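You operate a simulated robot arm through the tools that you are given. There is no shell and no other tool. Be economical: measure what you need, move in short steps, check, and stop when the job is done.

Carry out the task below with a simulated robot arm. There is one attempt and no reset: what you move stays moved.

Task
Take the mop bottle and put it on the blue saucer.
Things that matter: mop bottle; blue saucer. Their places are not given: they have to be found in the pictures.

It is judged by the outcome, as a careful person would: the job done as asked, and still so three seconds after it is handed in. It fails if anything else is knocked over, pushed out of place, dropped, spilled or broken.

Robot
A 7-joint arm with a two-finger parallel gripper, fixed in place. Base frame: the origin is at the foot of the arm, x ahead of it, y to its left, z up; the work surface is at about z = 0. Lengths are in mm, angles in degrees, forces in N, time in s.
With the tool pointing down near the work surface it reaches from about 240 to 620 mm from the base axis. Its first joint turns from -66.0 to 66.0 degrees. Payload 2.6 kg.
The tool frame sits at the grasp point between the pads (the TCP): z along the fingers, y along the line on which they close. The tips reach 30 mm beyond it. The gripper opens to 94 mm. The fingers are 28 mm wide and 10 mm thick; the gripper's body (50 by 96 mm) begins 55 mm behind the TCP.
Orientation is told as [roll, pitch, yaw] about the base's x, y, z axes, in that order, counted from this pose: with the fingers straight down and closing along the base's y, the tool's x points along the base's -x, its y along +y and its z along -z.

Tools
- The arm moves only by the tool arm_command. Its argument "steps" is a list that holds one entry, the list of rows, each a list of 7 numbers: the gripper command, from -1 (shut) to 1 (fully open), values between in proportion, then the shift along the tool's x, y, z in units of 30 mm (1.0 is 30 mm), then the turn, a rotation vector about the tool's x, y, z in units of 6 degrees (1.0 is 6 degrees). In form: [[[claw, x, y, z, ax, ay, az], ...]]. A call has 1 to 8 rows; each row shifts and turns the commanded pose from where the row before left it, along the tool's axes as they then stand. A call with a number of a shift or a turn outside -1 to 1 is refused whole. Each row takes 0.2 s and may step no farther than 50 mm and 8.6 degrees from the row before; otherwise, or with a gripper value out of range, the whole call is refused. Where a pose cannot be reached the arm comes as near as it can. A force on the tool above 40 N (or 10 N above the force at the start of the call, whichever is more), or a blocked arm, ends the call early, and 0.2 s more pass. Each finger travels about 72 mm/s and halts on what it meets, pressing with about 23 N; the grip force reading is that of the motor and also rises with nothing between the fingers. The clock runs only during rows and for 0.2 s after the last one: add rows that do not move to give the fingers time. It gives the time, the measured TCP pose, the force on the tool (base axes), the opening and the grip force at its end, in the units of the frame above (readings bear some noise), and new pictures: "pictures" is both (left out), scene, wrist or none.
- Cameras (640 x 400 px; columns grow to the right, rows downward): "scene" is fixed at [58.8, 470.6, 568.6]; the picture's right is [-0.32, -0.95, 0.00], its down [-0.62, 0.21, -0.75] and it looks along [0.71, -0.24, -0.66] (base axes); focal length 349 px, centre (320, 200). "wrist" rides on the gripper at [-37, 0, -58] in the tool frame; the picture's right is [0.00, -1.00, 0.00], its down [0.97, 0.00, -0.24] and it looks along [0.24, 0.00, 0.97] (tool axes); focal length 218 px, centre (320, 200).
- locate(camera, pixels): there is no depth. For up to 12 entries [column, row, z] of the newest picture of that camera ("zoom" is the newest enlarged one), the place [x, y] in the base frame at which the ray of that pixel passes the height z, good to about 2 mm, but the place of the scene camera against the robot may be out by one fixed shift of up to 12 mm in any direction. No time passes.
- zoom(camera, box): a new picture of the part [left, top, right, bottom] of that camera's present view, enlarged. No time passes.
- close_job(): hands the job in; it is judged then, once.

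Keep the steps short. Do not move on a guess: measure, check each grasp and each placing, and mend mistakes. In all there are 60 turns and 120 pictures (those below and enlarged ones count). Leave the gripper open and the arm clear of the work at the hand-in unless told otherwise, and finish with a single line.

The tools are called after "Call:" as a command line: name --argument value ..., lists and objects as JSON in quotes. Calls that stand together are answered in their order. arm_command: Moves the arm, as the interface text tells. Its arguments: {"type":"object","properties":{"steps":{"type":"array","items":{"type":"array","items":{"type":"array","items":{"type":"number"}}}},"pictures":{"type":"string","enum":["both","scene","wrist","none"]}},"required":["steps"]} The other tools are called the same way: locate (camera, pixels) gives the place at which the rays of pixels pass given heights; zoom (camera, box) takes an enlarged picture of a part of a camera's view; close_job () hands the job in.

At the start:

```text
time: 0.0
position: [264.7, 333.8, 347.4]
orientation: [0.0, 0.0, 0.0]
contact_force: [0.6, -0.2, 0.1]
opening: 93.8
gripper_force: 0.1
```

scene: 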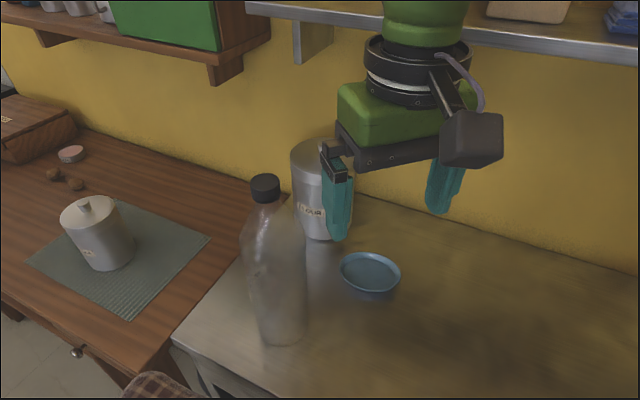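
wrist: 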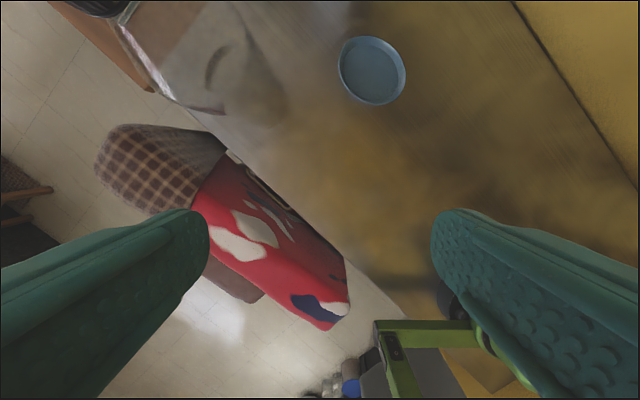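

I see a tall translucent bottle with a black cap around scene (275,260) and a blue saucer around (370,272). I'll zoom in on both and measure their places.

Call:
zoom --camera "scene" --box '[200, 150, 440, 370]'

Call:
locate --camera "scene" --pixels '[[280, 335, 0], [265, 185, 250], [265, 185, 300], [370, 272, 0], [370, 272, 20], [341, 270, 15], [400, 272, 15], [371, 254, 15], [369, 293, 15]]'

Call:
locate --camera "wrist" --pixels '[[372, 70, 0], [372, 70, 20], [338, 68, 15], [406, 70, 15], [210, 75, 0], [210, 75, 200]]'

Call:
zoom --camera "wrist" --box '[100, 0, 420, 200]'

```text
1.82 times, centred on (320, 260) of scene
```

zoom: 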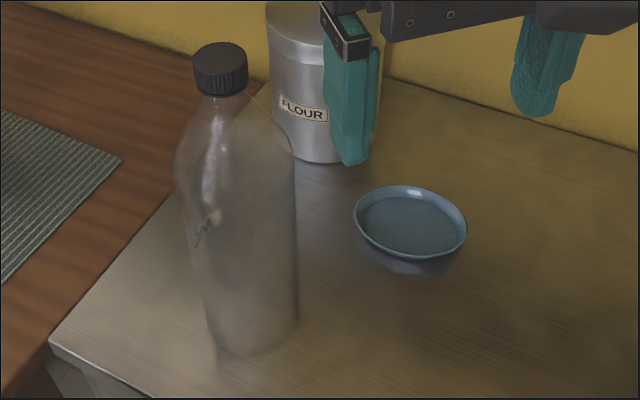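

```text
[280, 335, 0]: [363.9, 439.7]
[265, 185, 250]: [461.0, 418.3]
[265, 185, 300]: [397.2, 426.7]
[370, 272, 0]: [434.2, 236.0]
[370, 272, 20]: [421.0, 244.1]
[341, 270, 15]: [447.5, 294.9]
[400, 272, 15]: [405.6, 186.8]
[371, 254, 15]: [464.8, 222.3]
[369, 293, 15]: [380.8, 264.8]
```

```text
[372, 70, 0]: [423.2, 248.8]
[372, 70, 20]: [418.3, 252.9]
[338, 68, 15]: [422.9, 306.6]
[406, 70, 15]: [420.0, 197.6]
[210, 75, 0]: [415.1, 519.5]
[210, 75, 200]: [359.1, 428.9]
```

```text
2.00 times, centred on (260, 100) of wrist
```

zoom: 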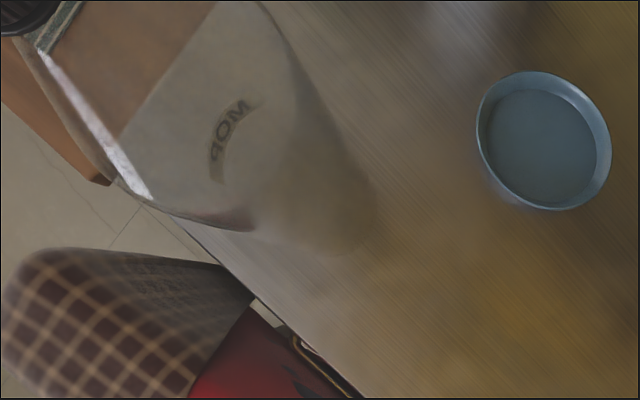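

The bottle carries the word "MOP". I estimate it stands at about (377,430), roughly 325 mm tall with a body about 90 mm wide. That is too wide for the gripper, so the cap or neck must be gripped. The saucer is near (422,247). First I'll raise the gripper by about 80 mm to see whether it can reach over the bottle and to get a better view.

Call:
arm_command --steps '[[[1, 0, 0, -1, 0, 0, 0], [1, 0, 0, -1, 0, 0, 0], [1, 0, 0, -0.7, 0, 0, 0], [1, 0, 0, 0, 0, 0, 0]]]'

```text
time: 1.0
position: [266.1, 334.4, 428.1]
orientation: [0.1, -0.1, 0.0]
contact_force: [-0.3, 0.0, -0.7]
opening: 94.2
gripper_force: 0.0
```

scene: 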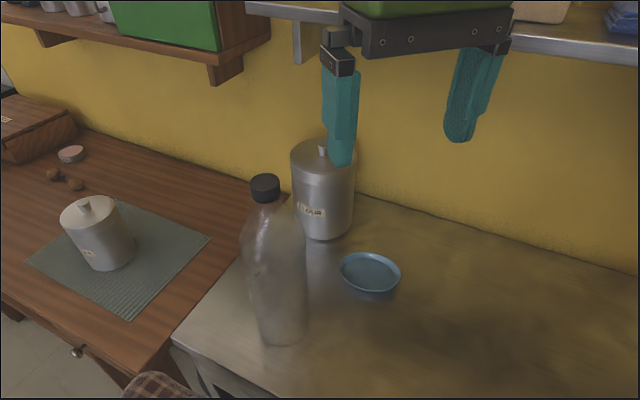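
wrist: 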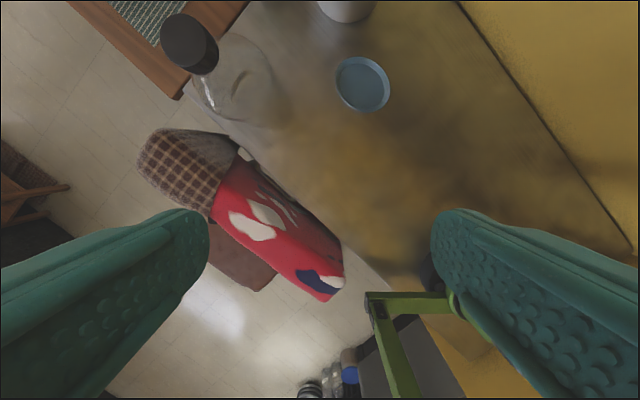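

The cap now shows in the wrist view near (190,43). I'll measure it in both cameras at several heights to fix its height.

Call:
zoom --camera "wrist" --box '[140, 0, 300, 100]'

Call:
locate --camera "wrist" --pixels '[[187, 40, 280], [187, 40, 300], [187, 40, 320], [362, 84, 15]]'

Call:
locate --camera "scene" --pixels '[[264, 181, 280], [264, 181, 300], [264, 181, 320], [284, 328, 0]]'

Call:
zoom --camera "scene" --box '[220, 165, 332, 235]'

```text
4.00 times, centred on (220, 50) of wrist
```

zoom: 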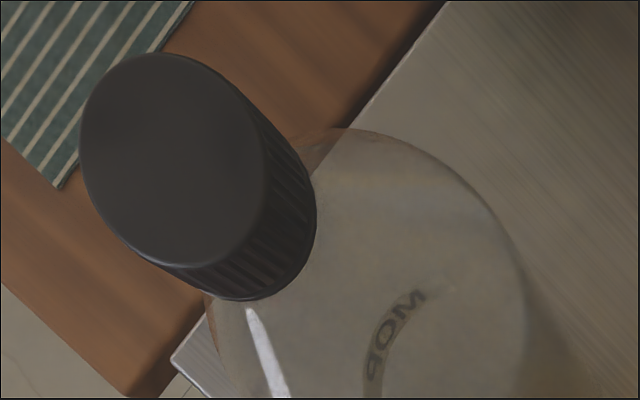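

```text
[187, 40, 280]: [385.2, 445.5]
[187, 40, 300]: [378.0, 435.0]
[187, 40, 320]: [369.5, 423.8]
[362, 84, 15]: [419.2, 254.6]
```

```text
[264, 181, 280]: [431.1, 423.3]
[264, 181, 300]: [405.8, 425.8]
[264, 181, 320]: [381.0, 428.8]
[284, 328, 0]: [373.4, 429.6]
```

```text
5.71 times, centred on (276, 200) of scene
```

zoom: 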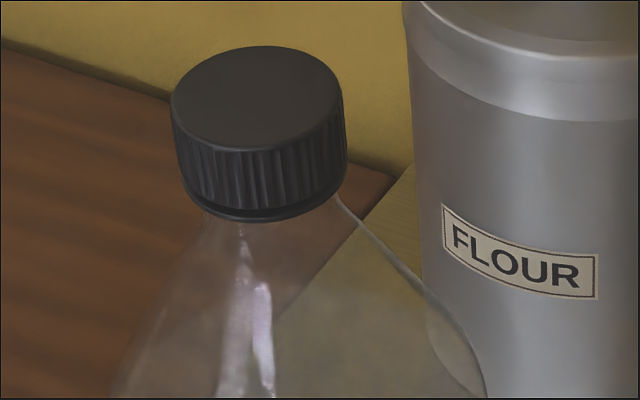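

The cap top comes out at about (378,437) and z≈310, with a diameter of about 34 mm. I'll move over most of the way at the current height, which keeps the tips well above the cap, and then measure again.

Call:
arm_command --steps '[[[1, -0.7, 0.6, 0, 0, 0, 0], [1, -0.7, 0.6, 0, 0, 0, 0], [1, -0.7, 0.6, 0, 0, 0, 0], [1, -0.4, 0.6, 0, 0, 0, 0], [1, 0, 0, 0, 0, 0, 0]]]'

```text
time: 2.2
position: [293.9, 356.6, 425.1]
orientation: [0.0, -0.1, -0.1]
contact_force: [0.3, 0.2, 0.6]
opening: 94.1
gripper_force: 0.0
out of reach, approached as far as the arm can: row 2, 3, 4
```

scene: 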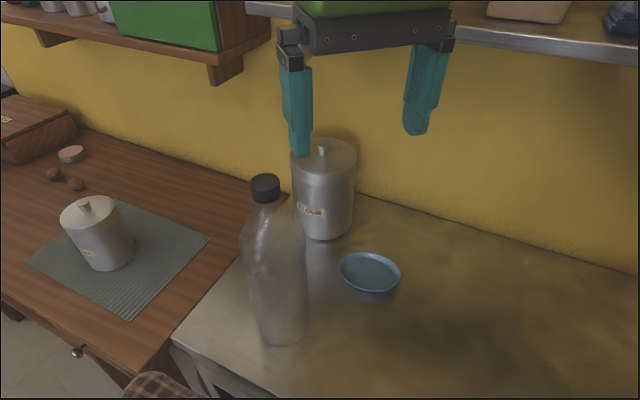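
wrist: 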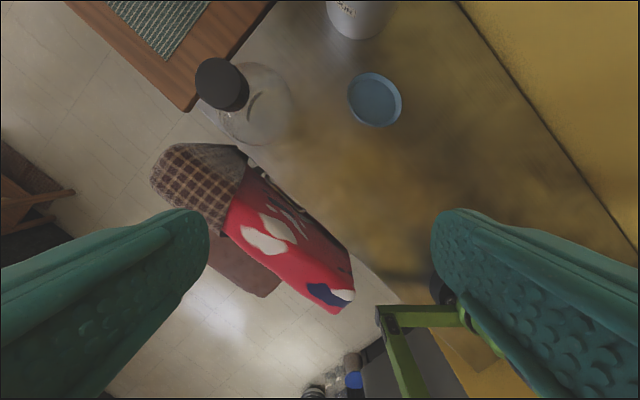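

Pointing straight down, the arm can't reach this far at this height. I'll approach the cap horizontally instead, along the radial direction at azimuth 49°. First I'll yaw the gripper 48° while pulling back slightly, with the tips still well above everything.

Call:
arm_command --steps '[[[1, 0.2, 0, 0, 0, 0, -1], [1, 0.2, 0, 0, 0, 0, -1], [1, 0.2, 0, 0, 0, 0, -1], [1, 0.2, 0, 0, 0, 0, -1], [1, 0.2, 0, 0, 0, 0, -1], [1, 0.2, 0, 0, 0, 0, -1], [1, 0.2, 0, 0, 0, 0, -1], [1, 0.2, 0, 0, 0, 0, -1]]]'

```text
time: 4.0
position: [246.9, 339.9, 423.4]
orientation: [0.0, 0.0, 48.1]
contact_force: [0.8, -0.9, 0.0]
opening: 94.3
gripper_force: 0.1
```

scene: 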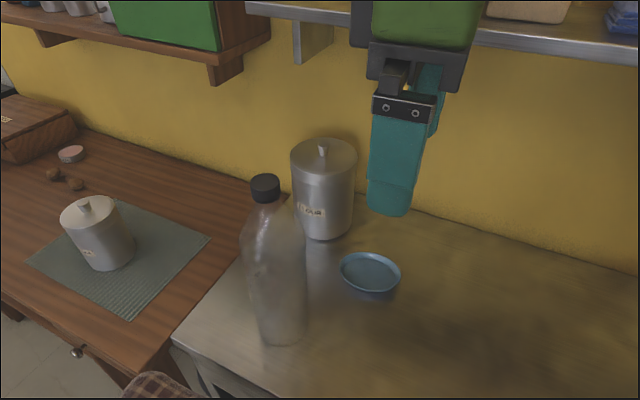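
wrist: 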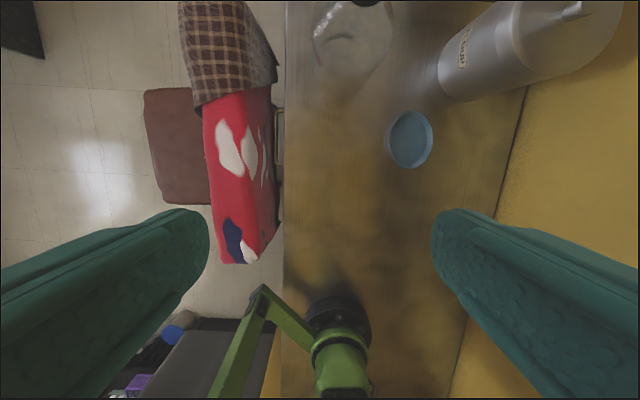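

The gripper is now at r≈420 with a yaw of 48°. Next I'll tilt the fingers outward with the TCP fixed, 48° to begin with.

Call:
arm_command --steps '[[[1, 0, 0, 0, 0, -1, 0], [1, 0, 0, 0, 0, -1, 0], [1, 0, 0, 0, 0, -1, 0], [1, 0, 0, 0, 0, -1, 0], [1, 0, 0, 0, 0, -1, 0], [1, 0, 0, 0, 0, -1, 0], [1, 0, 0, 0, 0, -1, 0], [1, 0, 0, 0, 0, -1, 0]]]'

```text
time: 5.8
position: [247.1, 339.7, 422.2]
orientation: [0.0, -48.1, 48.0]
contact_force: [-0.9, 0.8, 0.1]
opening: 94.2
gripper_force: 0.0
```

scene: 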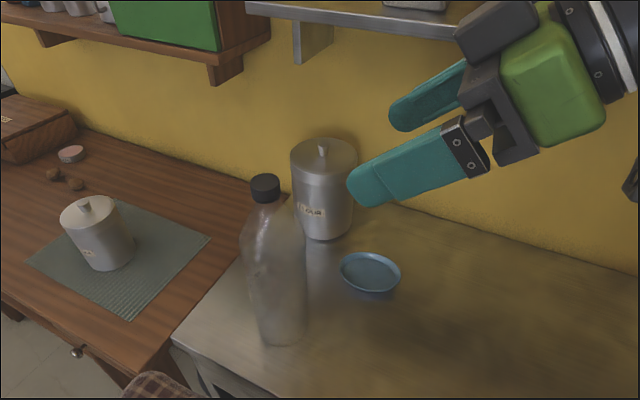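
wrist: 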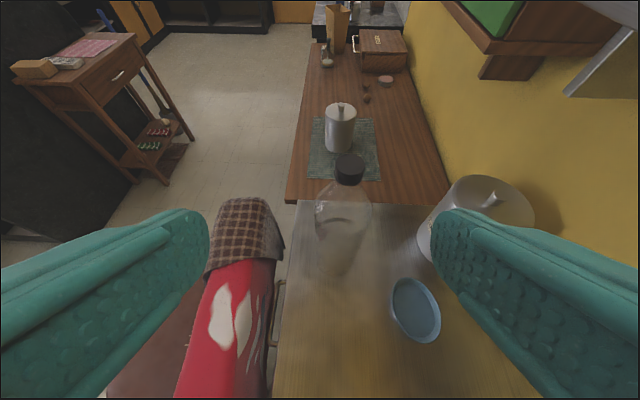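

The cap is clearly visible in the wrist view near (349,163). I'll measure it, the saucer and the canister top.

Call:
zoom --camera "wrist" --box '[300, 140, 460, 240]'

Call:
locate --camera "wrist" --pixels '[[349, 162, 290], [349, 162, 300], [349, 162, 310], [349, 162, 320], [349, 162, 330], [415, 310, 15]]'

Call:
locate --camera "scene" --pixels '[[264.6, 182, 300], [264.6, 182, 310], [264.6, 182, 320], [264.6, 182, 330], [325, 225, 0], [323, 155, 120], [323, 155, 150], [323, 155, 180]]'

```text
4.00 times, centred on (380, 190) of wrist
```

zoom: 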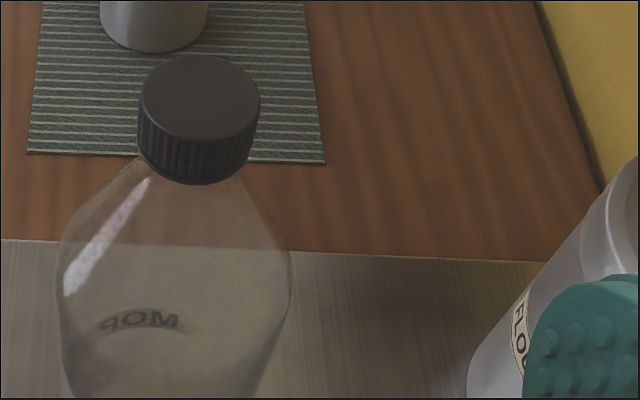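

```text
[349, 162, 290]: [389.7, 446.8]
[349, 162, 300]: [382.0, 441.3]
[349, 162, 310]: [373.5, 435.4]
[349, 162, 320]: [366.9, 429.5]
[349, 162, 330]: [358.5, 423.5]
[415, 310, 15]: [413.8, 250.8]
```

```text
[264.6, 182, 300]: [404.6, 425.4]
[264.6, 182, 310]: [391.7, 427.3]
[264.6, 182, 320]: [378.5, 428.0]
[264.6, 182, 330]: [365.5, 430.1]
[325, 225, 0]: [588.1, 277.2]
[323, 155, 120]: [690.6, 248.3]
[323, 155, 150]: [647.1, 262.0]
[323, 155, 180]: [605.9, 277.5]
```

The cap top is at about (376,436) and z≈308. The canister is far away, at x≈590. I'll finish tilting to horizontal, still pulled back from the bottle.

Call:
arm_command --steps '[[[1, 0, 0, 0, 0, -1, 0], [1, 0, 0, 0, 0, -1, 0], [1, 0, 0, 0, 0, -1, 0], [1, 0, 0, 0, 0, -1, 0], [1, 0, 0, 0, 0, -1, 0], [1, 0, 0, 0, 0, -1, 0], [1, 0, 0, 0, 0, -0.98, 0], [1, 0, 0, 0, 0, 0, 0]]]'

```text
time: 7.6
position: [246.2, 341.1, 422.3]
orientation: [32.5, -90.0, 15.5]
contact_force: [0.7, 0.2, 0.1]
opening: 94.0
gripper_force: 0.0
```

scene: 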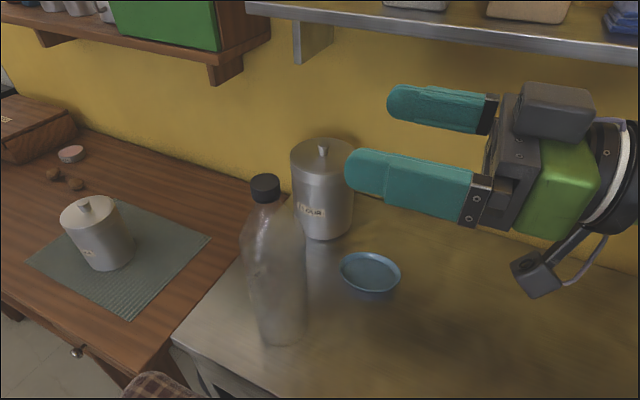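
wrist: 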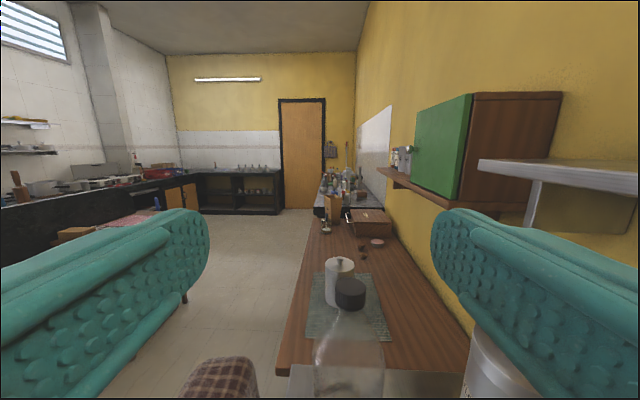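

The tool is horizontal at azimuth 48°, and the cap appears at wrist (350,294). I'll lower by about 80 mm and shift sideways by -30 mm, staying about 155 mm short of the bottle.

Call:
arm_command --steps '[[[1, 0.7, -0.25, 0, 0, 0, 0], [1, 0.7, -0.25, 0, 0, 0, 0], [1, 0.7, -0.25, 0, 0, 0, 0], [1, 0.6, -0.25, 0, 0, 0, 0], [1, 0, 0, 0, 0, 0, 0]]]'

```text
time: 8.8
position: [270.4, 319.5, 341.1]
orientation: [9.0, -89.9, 38.9]
contact_force: [0.2, -0.1, -0.4]
opening: 94.2
gripper_force: 0.1
```

scene: 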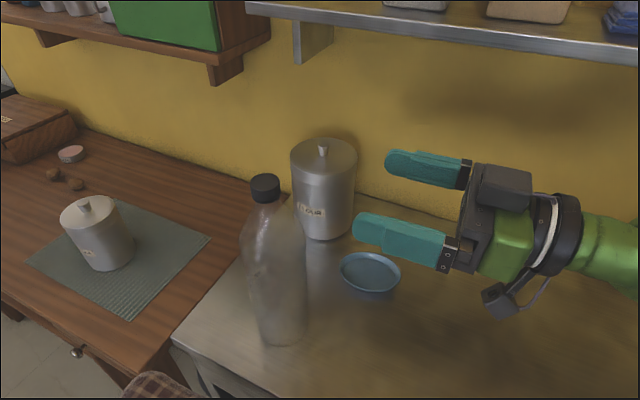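
wrist: 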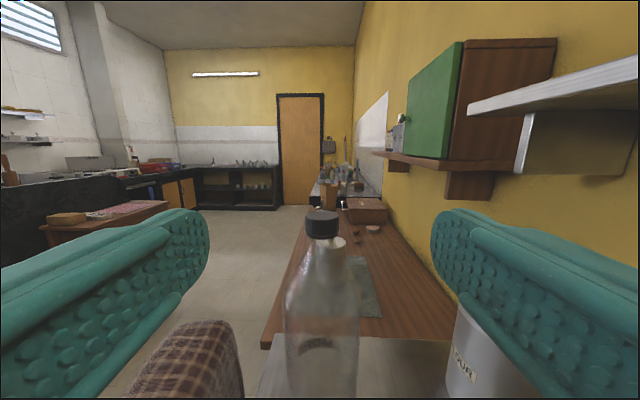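

The cap is centred laterally at column 322 and its centre works out at z≈299. I'll lower by 41 mm to cap height and advance 80 mm of the roughly 157 mm remaining.

Call:
arm_command --steps '[[[1, 0.7, 0, 0, 0, 0, 0], [1, 0.67, 0, 0, 0, 0, 0], [1, 0, 0, 0.7, 0, 0, 0], [1, 0, 0, 0.7, 0, 0, 0], [1, 0, 0, 0.7, 0, 0, 0], [1, 0, 0, 0.6, 0, 0, 0], [1, 0, 0, 0, 0, 0, 0]]]'

Call:
zoom --camera "wrist" --box '[240, 150, 400, 250]'

```text
time: 10.4
position: [324.4, 381.0, 301.6]
orientation: [-1.7, -89.9, 49.4]
contact_force: [0.2, 0.1, -0.2]
opening: 94.0
gripper_force: 0.1
```

scene: 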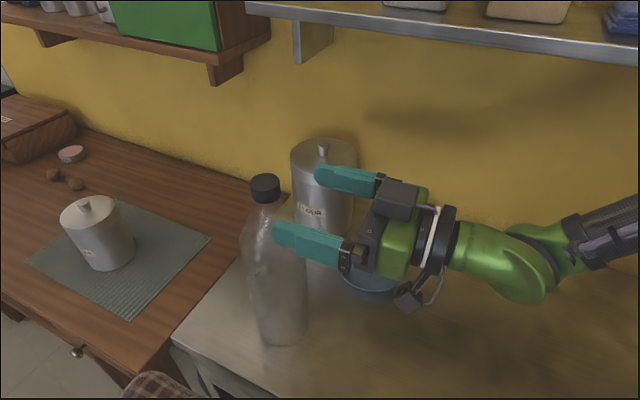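
wrist: 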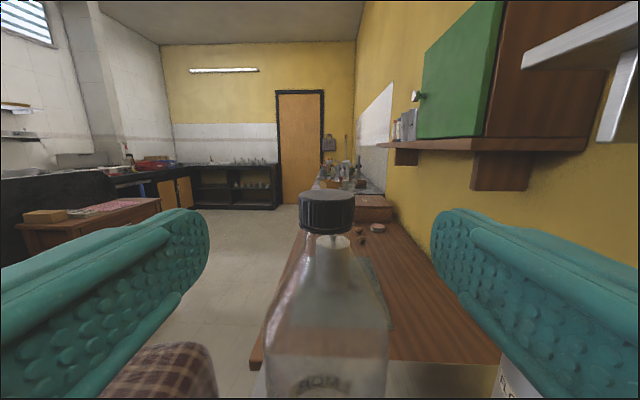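

```text
4.00 times, centred on (320, 200) of wrist
```

zoom: 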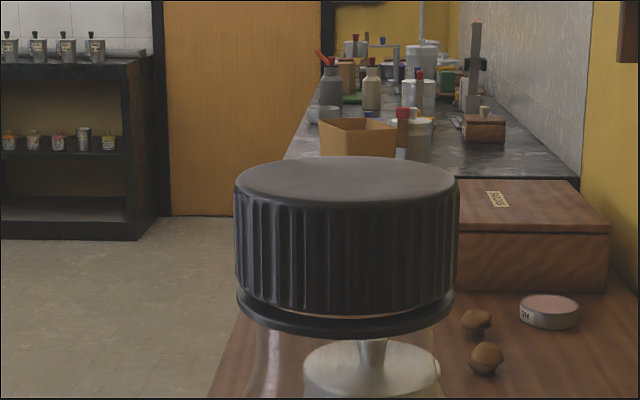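

The cap spans about z 290–308 and sits about 4 mm to the right, with roughly 77 mm still to go. I'll nudge sideways and down slightly, then advance with the fingers open around the cap.

Call:
arm_command --steps '[[[1, 0.07, -0.13, 0.5, 0, 0, 0], [1, 0, 0, 0.55, 0, 0, 0], [1, 0, 0, 0.55, 0, 0, 0], [1, 0, 0, 0.5, 0, 0, 0], [1, 0, 0, 0.45, 0, 0, 0], [1, 0, 0, 0, 0, 0, 0]]]'

Call:
zoom --camera "scene" --box '[200, 140, 360, 240]'

```text
time: 11.8
position: [379.1, 437.6, 298.0]
orientation: [-1.4, -89.8, 49.3]
contact_force: [-0.4, -0.1, 0.5]
opening: 94.0
gripper_force: 0.2
```

scene: 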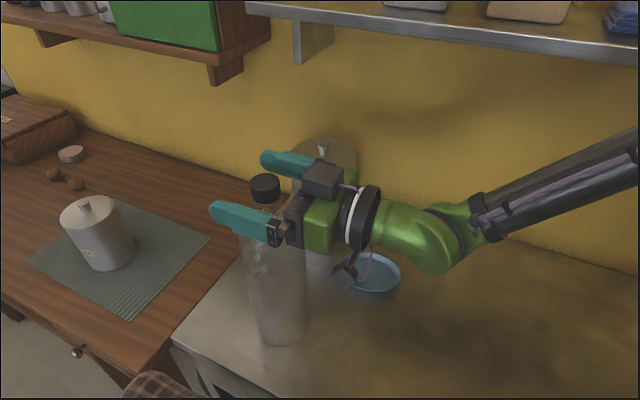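
wrist: 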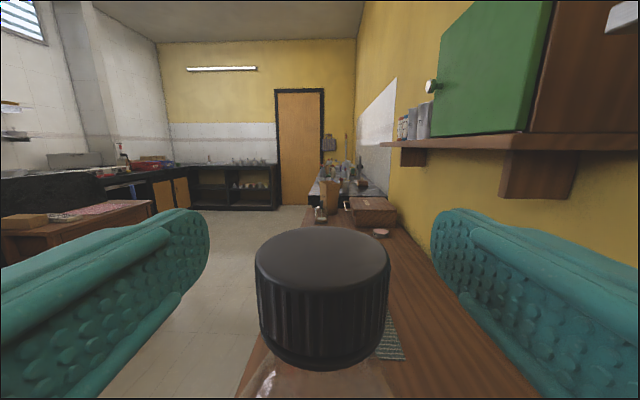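

```text
4.00 times, centred on (280, 190) of scene
```

zoom: 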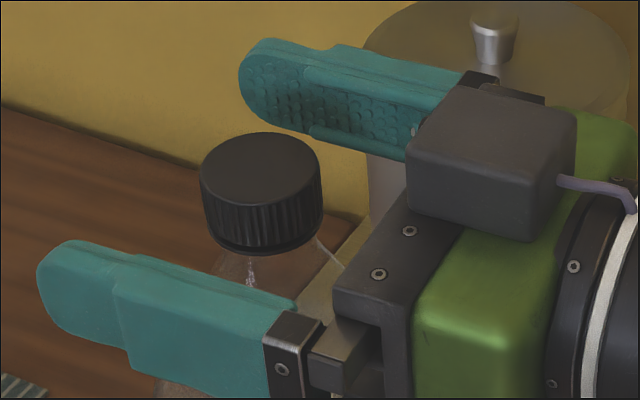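

The cap sits between the pads, centred at column 322, and about 4 mm nearer than the TCP. I'll back off 3 mm and close on the cap.

Call:
arm_command --steps '[[[1, 0, -0.02, -0.1, 0, 0, 0], [0.3, 0, 0, 0, 0, 0, 0], [-0.1, 0, 0, 0, 0, 0, 0], [-0.5, 0, 0, 0, 0, 0, 0], [-1, 0, 0, 0, 0, 0, 0], [-1, 0, 0, 0, 0, 0, 0], [-1, 0, 0, 0, 0, 0, 0]]]'

Call:
zoom --camera "scene" --box '[200, 140, 360, 240]'

```text
time: 13.4
position: [376.7, 433.3, 298.1]
orientation: [10.1, -89.8, 37.8]
contact_force: [-1.4, 1.2, 0.1]
opening: 37.4
gripper_force: 23.2
```

scene: 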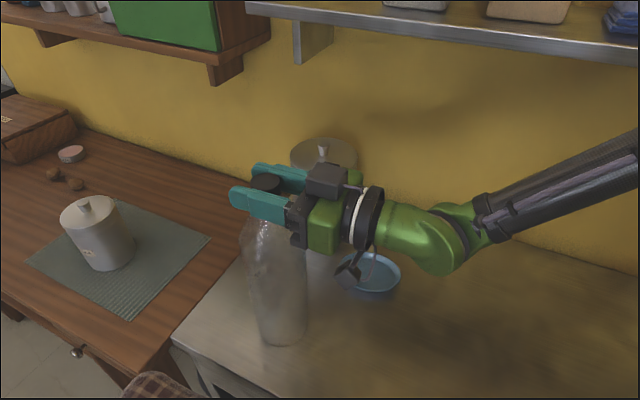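
wrist: 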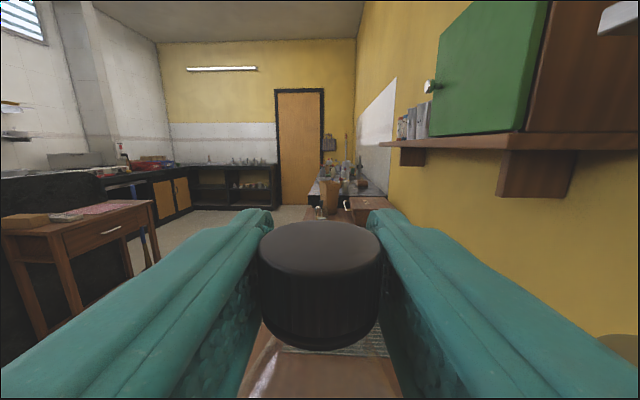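

```text
4.00 times, centred on (280, 190) of scene
```

zoom: 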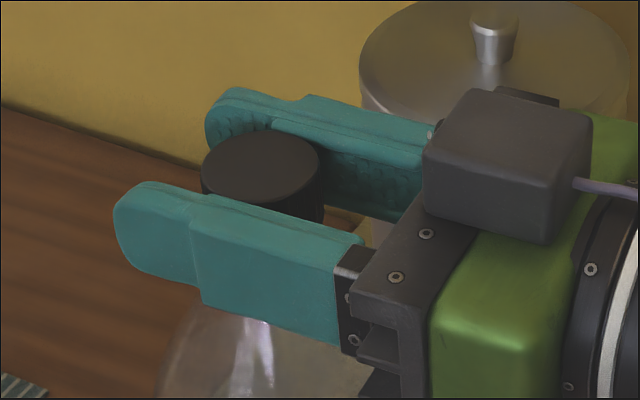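

The grip is firm, with an opening of 37.4 mm at 23 N. I'll lift slowly by 15 mm as a test.

Call:
arm_command --steps '[[[-1, -0.1, 0, 0, 0, 0, 0], [-1, -0.2, 0, 0, 0, 0, 0], [-1, -0.2, 0, 0, 0, 0, 0], [-1, 0, 0, 0, 0, 0, 0], [-1, 0, 0, 0, 0, 0, 0]]]'

```text
time: 14.6
position: [375.7, 432.0, 313.8]
orientation: [4.7, -89.8, 43.3]
contact_force: [0.2, 0.2, -10.7]
opening: 37.6
gripper_force: 22.6
```

scene: 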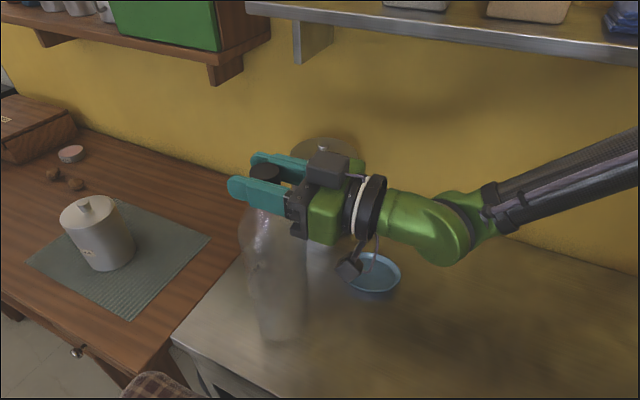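
wrist: 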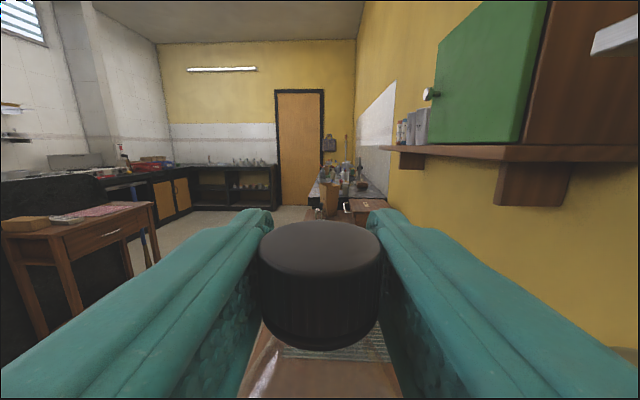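

The tool carries 10.7 N, so the bottle is off the surface and the grip is steady. I'll lift 27 mm more and start moving slowly toward the saucer. The full displacement in base axes is about (+46,-178).

Call:
arm_command --steps '[[[-1, -0.3, 0, 0, 0, 0, 0], [-1, -0.3, 0, 0, 0, 0, 0], [-1, -0.3, -0.15, -0.1, 0, 0, 0], [-1, 0, -0.3, -0.2, 0, 0, 0], [-1, 0, -0.4, -0.27, 0, 0, 0], [-1, 0, -0.4, -0.27, 0, 0, 0], [-1, 0, -0.4, -0.27, 0, 0, 0], [-1, 0, -0.4, -0.27, 0, 0, 0]]]'

```text
time: 16.4
position: [393.8, 361.1, 338.8]
orientation: [17.8, -89.7, 30.1]
contact_force: [0.3, 0.7, -10.2]
opening: 37.7
gripper_force: 22.9
```

scene: 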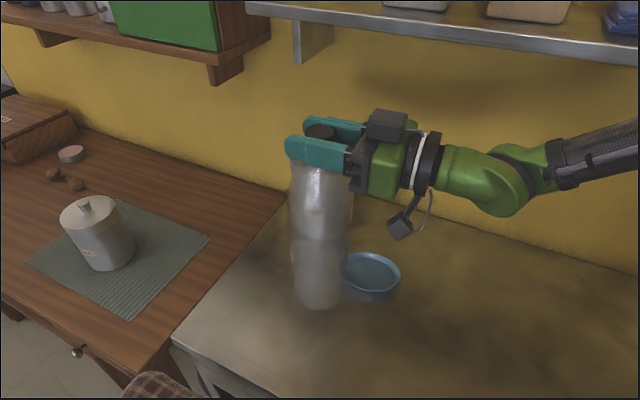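
wrist: 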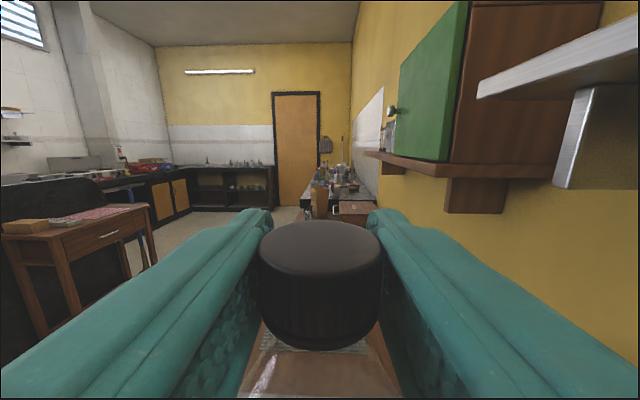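

The bottle is steady. The remaining TCP move to about (423,255) is tool y -92 and tool z -59, which I'll do slowly.

Call:
arm_command --steps '[[[-1, 0, -0.45, -0.29, 0, 0, 0], [-1, 0, -0.5, -0.32, 0, 0, 0], [-1, 0, -0.5, -0.32, 0, 0, 0], [-1, 0, -0.5, -0.32, 0, 0, 0], [-1, 0, -0.5, -0.32, 0, 0, 0], [-1, 0, -0.4, -0.26, 0, 0, 0], [-1, 0, -0.23, -0.15, 0, 0, 0], [-1, 0, 0, 0, 0, 0, 0]]]'

Call:
zoom --camera "scene" --box '[290, 220, 450, 320]'

```text
time: 18.2
position: [422.7, 254.1, 339.7]
orientation: [12.4, -89.9, 35.6]
contact_force: [0.5, -0.4, -10.5]
opening: 37.5
gripper_force: 22.7
```

scene: 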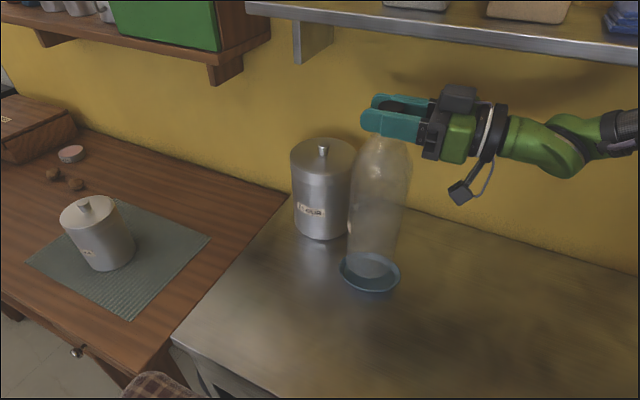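
wrist: 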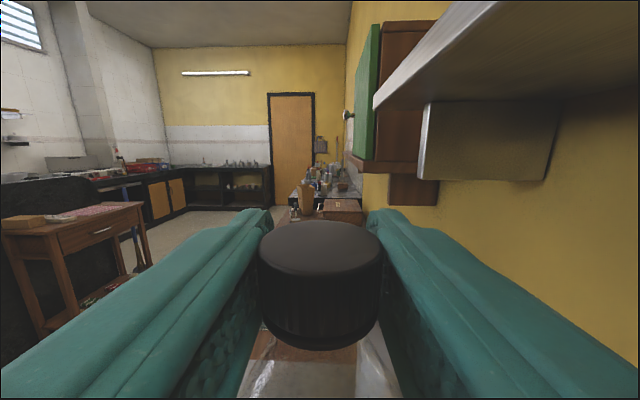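

```text
4.00 times, centred on (370, 270) of scene
```

zoom: 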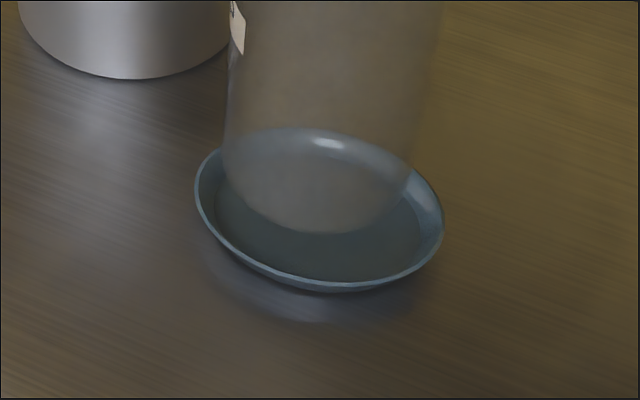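

The bottle hangs over the saucer with its bottom at about z 41. Now I'll compare the bottle's base curve at z≈41 with the saucer rim, both in the scene zoom, to see how well it's centred.

Call:
locate --camera "zoom" --pixels '[[245, 200, 41], [280, 224, 41], [318, 233, 41], [365, 225, 41], [395, 205, 41], [195, 190, 18], [215, 229, 18], [255, 264, 18], [320, 284, 18], [385, 277, 18], [437, 235, 18], [425, 180, 18]]'

```text
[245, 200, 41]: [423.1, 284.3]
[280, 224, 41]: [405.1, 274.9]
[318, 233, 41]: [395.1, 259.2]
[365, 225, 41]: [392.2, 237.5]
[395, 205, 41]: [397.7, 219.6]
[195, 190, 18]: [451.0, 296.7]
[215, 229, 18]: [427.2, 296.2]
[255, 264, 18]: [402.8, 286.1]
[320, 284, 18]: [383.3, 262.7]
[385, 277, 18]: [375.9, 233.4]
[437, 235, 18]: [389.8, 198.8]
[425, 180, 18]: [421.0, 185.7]
```

The bottle base and the saucer look concentric to within a few mm. I'll lower 16 mm, to just above the rim, and check again, since height uncertainty matters less there.

Call:
arm_command --steps '[[[-1, 0.2, 0, 0, 0, 0, 0], [-1, 0.2, 0, 0, 0, 0, 0], [-1, 0.13, 0, 0, 0, 0, 0], [-1, 0, 0, 0, 0, 0, 0], [-1, 0, 0, 0, 0, 0, 0]]]'

Call:
zoom --camera "scene" --box '[322, 235, 418, 295]'

```text
time: 19.4
position: [422.8, 253.4, 325.0]
orientation: [6.2, -89.7, 42.0]
contact_force: [0.5, -0.5, -11.1]
opening: 37.8
gripper_force: 22.6
```

scene: 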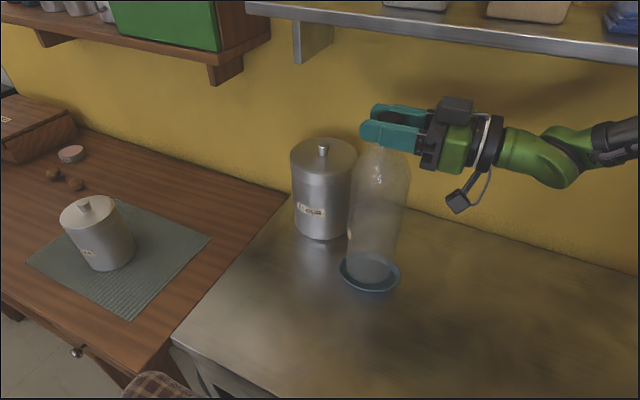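
wrist: 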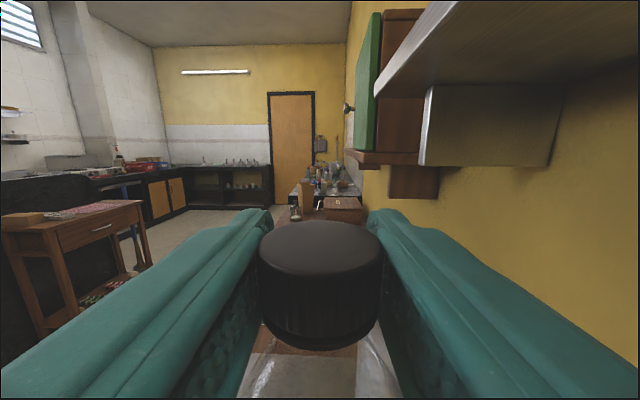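

```text
6.67 times, centred on (370, 265) of scene
```

zoom: 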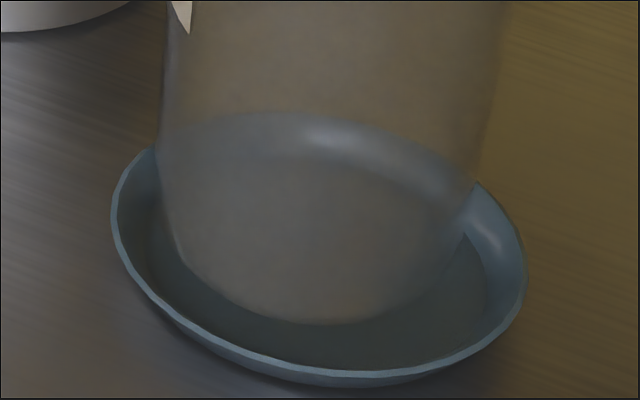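

The bottle looks centred left to right, with its edges at about 170–470 against the rim at 111–527. I'll lower another 14 mm in small steps, watching the force, and look again.

Call:
arm_command --steps '[[[-1, 0.12, 0, 0, 0, 0, 0], [-1, 0.12, 0, 0, 0, 0, 0], [-1, 0.12, 0, 0, 0, 0, 0], [-1, 0.1, 0, 0, 0, 0, 0], [-1, 0, 0, 0, 0, 0, 0]]]'

Call:
zoom --camera "scene" --box '[322, 235, 418, 295]'

```text
time: 20.6
position: [422.9, 254.9, 310.4]
orientation: [1.5, -90.0, 46.6]
contact_force: [-0.4, 0.4, -11.6]
opening: 37.4
gripper_force: 23.1
```

scene: 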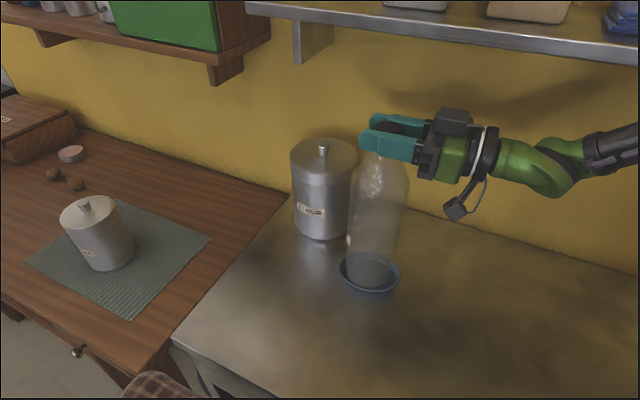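
wrist: 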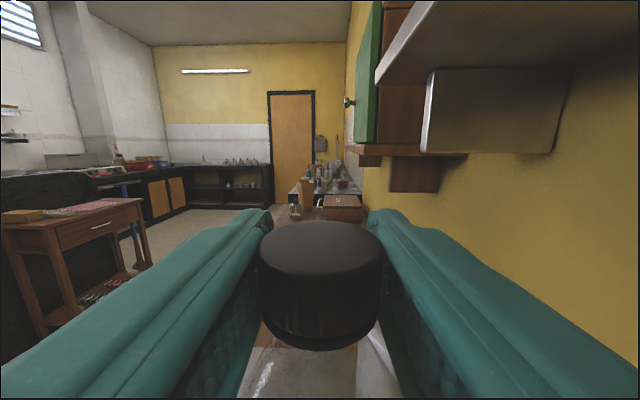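

```text
6.67 times, centred on (370, 265) of scene
```

zoom: 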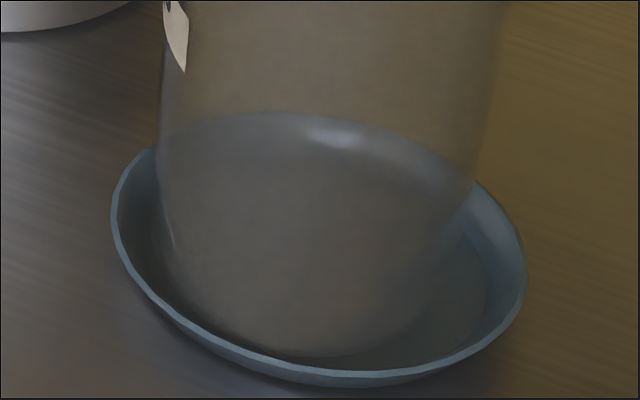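

The weight is still fully on the gripper and there's no contact; the bottle bottom is at z≈12. Compared with the saucer's floor ellipse it sits a few mm toward the camera, so I'll shift about 2.5 mm away from it. Then I'll lower in 1.5 mm steps until it makes contact.

Call:
arm_command --steps '[[[-1, 0, -0.077, 0.033, 0, 0, 0], [-1, 0.05, 0, 0, 0, 0, 0], [-1, 0.05, 0, 0, 0, 0, 0], [-1, 0.05, 0, 0, 0, 0, 0], [-1, 0, 0, 0, 0, 0, 0]]]'

Call:
zoom --camera "scene" --box '[322, 235, 418, 295]'

```text
time: 21.8
position: [425.7, 254.8, 309.9]
orientation: [-147.6, -89.8, -164.2]
contact_force: [-2.7, 1.5, 7.9]
opening: 37.6
gripper_force: 23.3
```

scene: 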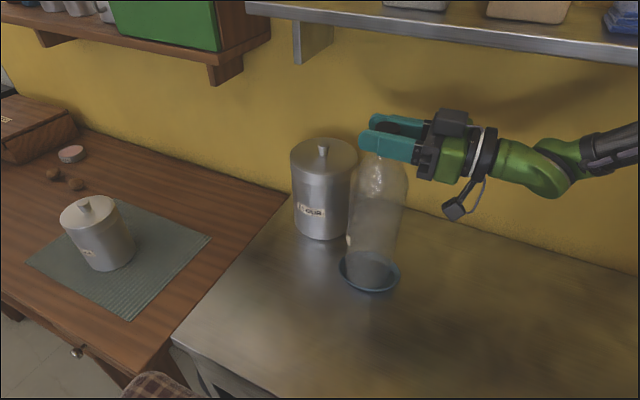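
wrist: 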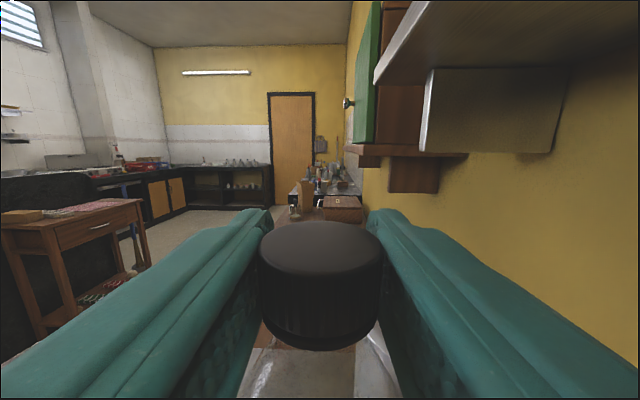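

```text
6.67 times, centred on (370, 265) of scene
```

zoom: 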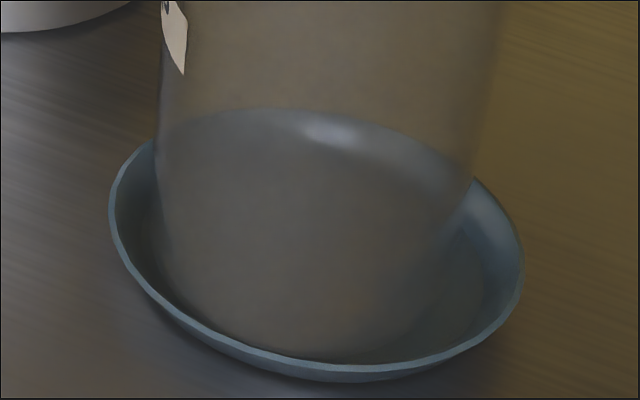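

There is contact: the force on the tool flipped to +7.9 N, with the bottle base at z≈11.6. That fits a raised saucer floor, and the base looks concentric with it. I'll take the extra downward push off before releasing.

Call:
arm_command --steps '[[[-1, -0.05, 0, 0, 0, 0, 0], [-1, -0.03, 0, 0, 0, 0, 0], [-1, 0, 0, 0, 0, 0, 0]]]' --pictures "none"

```text
time: 22.6
position: [425.2, 252.5, 308.1]
orientation: [5.6, -90.0, 42.5]
contact_force: [-0.6, 1.8, 2.9]
opening: 37.7
gripper_force: 23.0
```

The reading is +2.9 N, so the tool is still pressing a little. I'll ease up another 1 mm.

Call:
arm_command --steps '[[[-1, -0.035, 0, 0, 0, 0, 0], [-1, 0, 0, 0, 0, 0, 0]]]' --pictures "none"

```text
time: 23.2
position: [425.5, 251.7, 307.7]
orientation: [20.8, -89.7, 27.1]
contact_force: [-2.0, 2.3, -4.0]
opening: 37.7
gripper_force: 23.4
```

The saucer now carries most of the weight. I'll open only partway, to about 52 mm, so the fingers still cage the cap, and then check that the bottle stands.

Call:
arm_command --steps '[[[-0.15, 0, 0, 0, 0, 0, 0], [-0.05, 0, 0, 0, 0, 0, 0], [0.1, 0, 0, 0, 0, 0, 0], [0.1, 0, 0, 0, 0, 0, 0], [0.1, 0, 0, 0, 0, 0, 0]]]'

Call:
zoom --camera "scene" --box '[322, 235, 418, 295]'

Call:
zoom --camera "scene" --box '[280, 90, 440, 190]'

```text
time: 24.4
position: [425.5, 253.0, 309.5]
orientation: [-0.9, -89.9, 49.0]
contact_force: [-0.3, -0.2, 0.5]
opening: 51.6
gripper_force: 0.0
```

scene: 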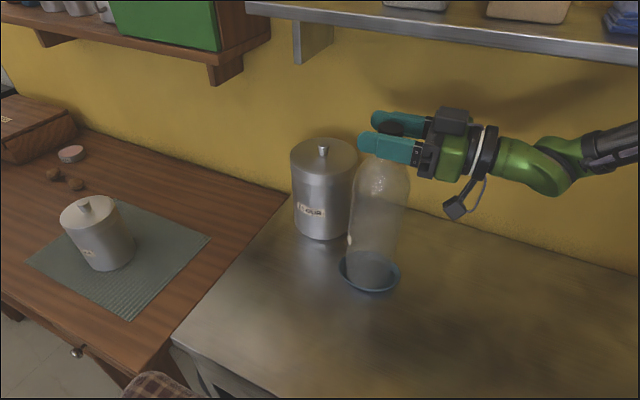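
wrist: 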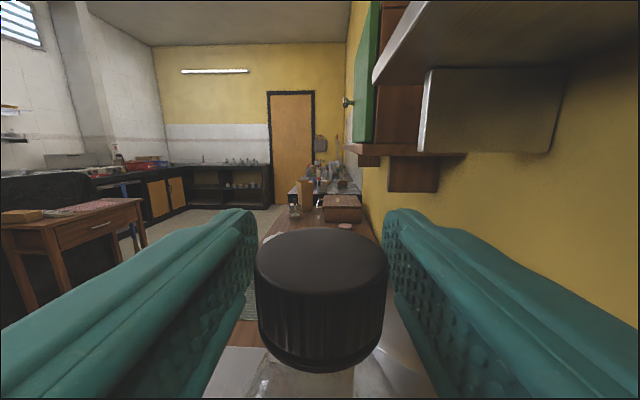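

```text
6.67 times, centred on (370, 265) of scene
```

zoom: 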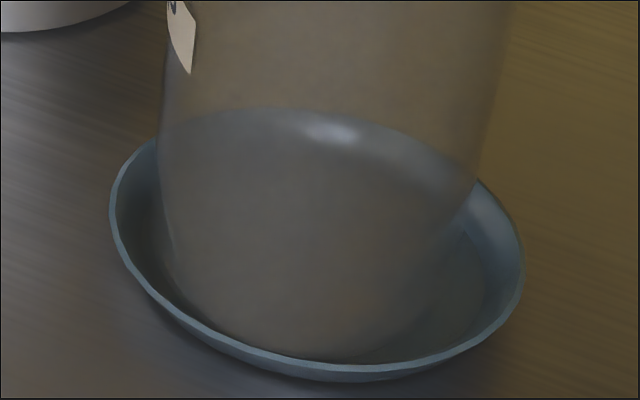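

```text
4.00 times, centred on (360, 140) of scene
```

zoom: 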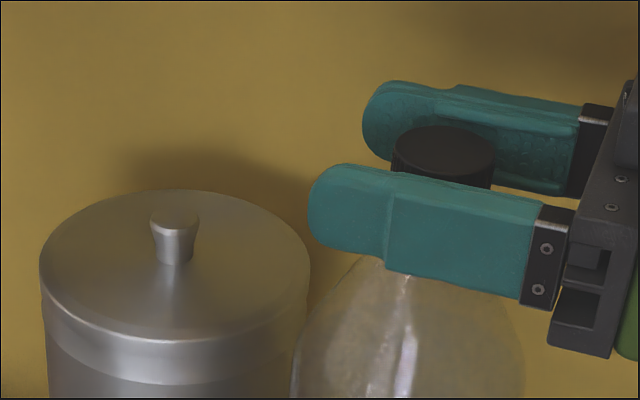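

The bottle stands by itself with no force on the tool. The cap looks slightly closer to the gripper, so I'll check for lean by comparing cap and base positions now with those from the original standing pose.

Call:
locate --camera "scene" --pixels '[[264.6, 182, 308], [284.3, 346, 0], [390.8, 127.5, 320], [371.5, 288.2, 12], [390.8, 127.5, 315]]'

Call:
zoom --camera "wrist" --box '[240, 200, 400, 300]'

Call:
zoom --camera "scene" --box '[280, 100, 480, 300]'

```text
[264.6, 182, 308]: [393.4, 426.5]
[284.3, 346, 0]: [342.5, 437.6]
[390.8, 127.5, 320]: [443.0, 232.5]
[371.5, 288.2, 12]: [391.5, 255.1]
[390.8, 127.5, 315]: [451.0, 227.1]
```

```text
4.00 times, centred on (320, 250) of wrist
```

zoom: 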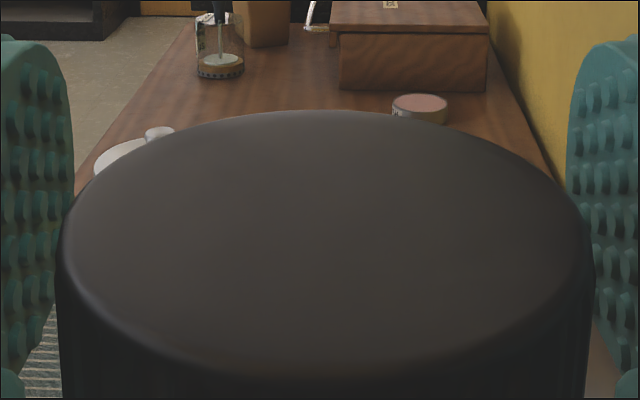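

```text
2.00 times, centred on (380, 200) of scene
```

zoom: 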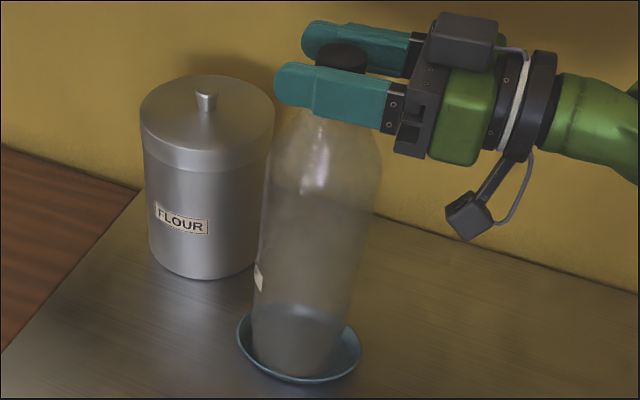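

Within measurement noise the bottle stands upright inside the saucer. I'll open fully without moving, then draw straight back slowly.

Call:
arm_command --steps '[[[0.5, 0, 0, 0, 0, 0, 0], [1, 0, 0, 0, 0, 0, 0], [1, 0, 0, 0, 0, 0, 0], [1, 0, 0, -0.2, 0, 0, 0], [1, 0, 0, -0.4, 0, 0, 0], [1, 0, 0, -0.6, 0, 0, 0], [1, 0, 0, -0.7, 0, 0, 0], [1, 0, 0, -0.7, 0, 0, 0]]]'

```text
time: 26.2
position: [374.9, 193.0, 309.9]
orientation: [16.0, -90.0, 32.0]
contact_force: [0.0, -1.0, 0.0]
opening: 94.1
gripper_force: 0.1
```

scene: 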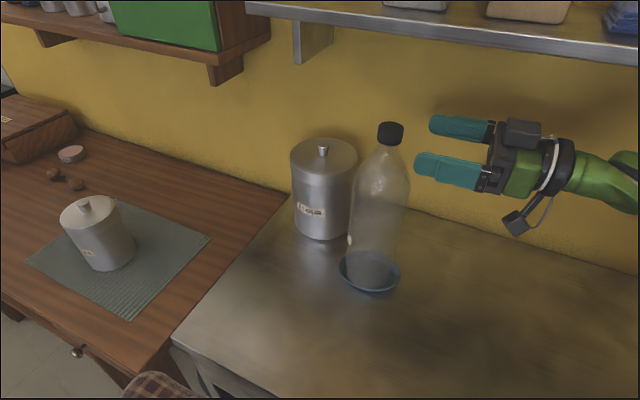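
wrist: 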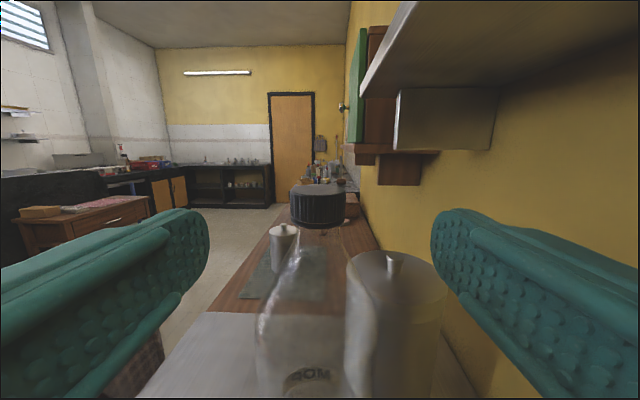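

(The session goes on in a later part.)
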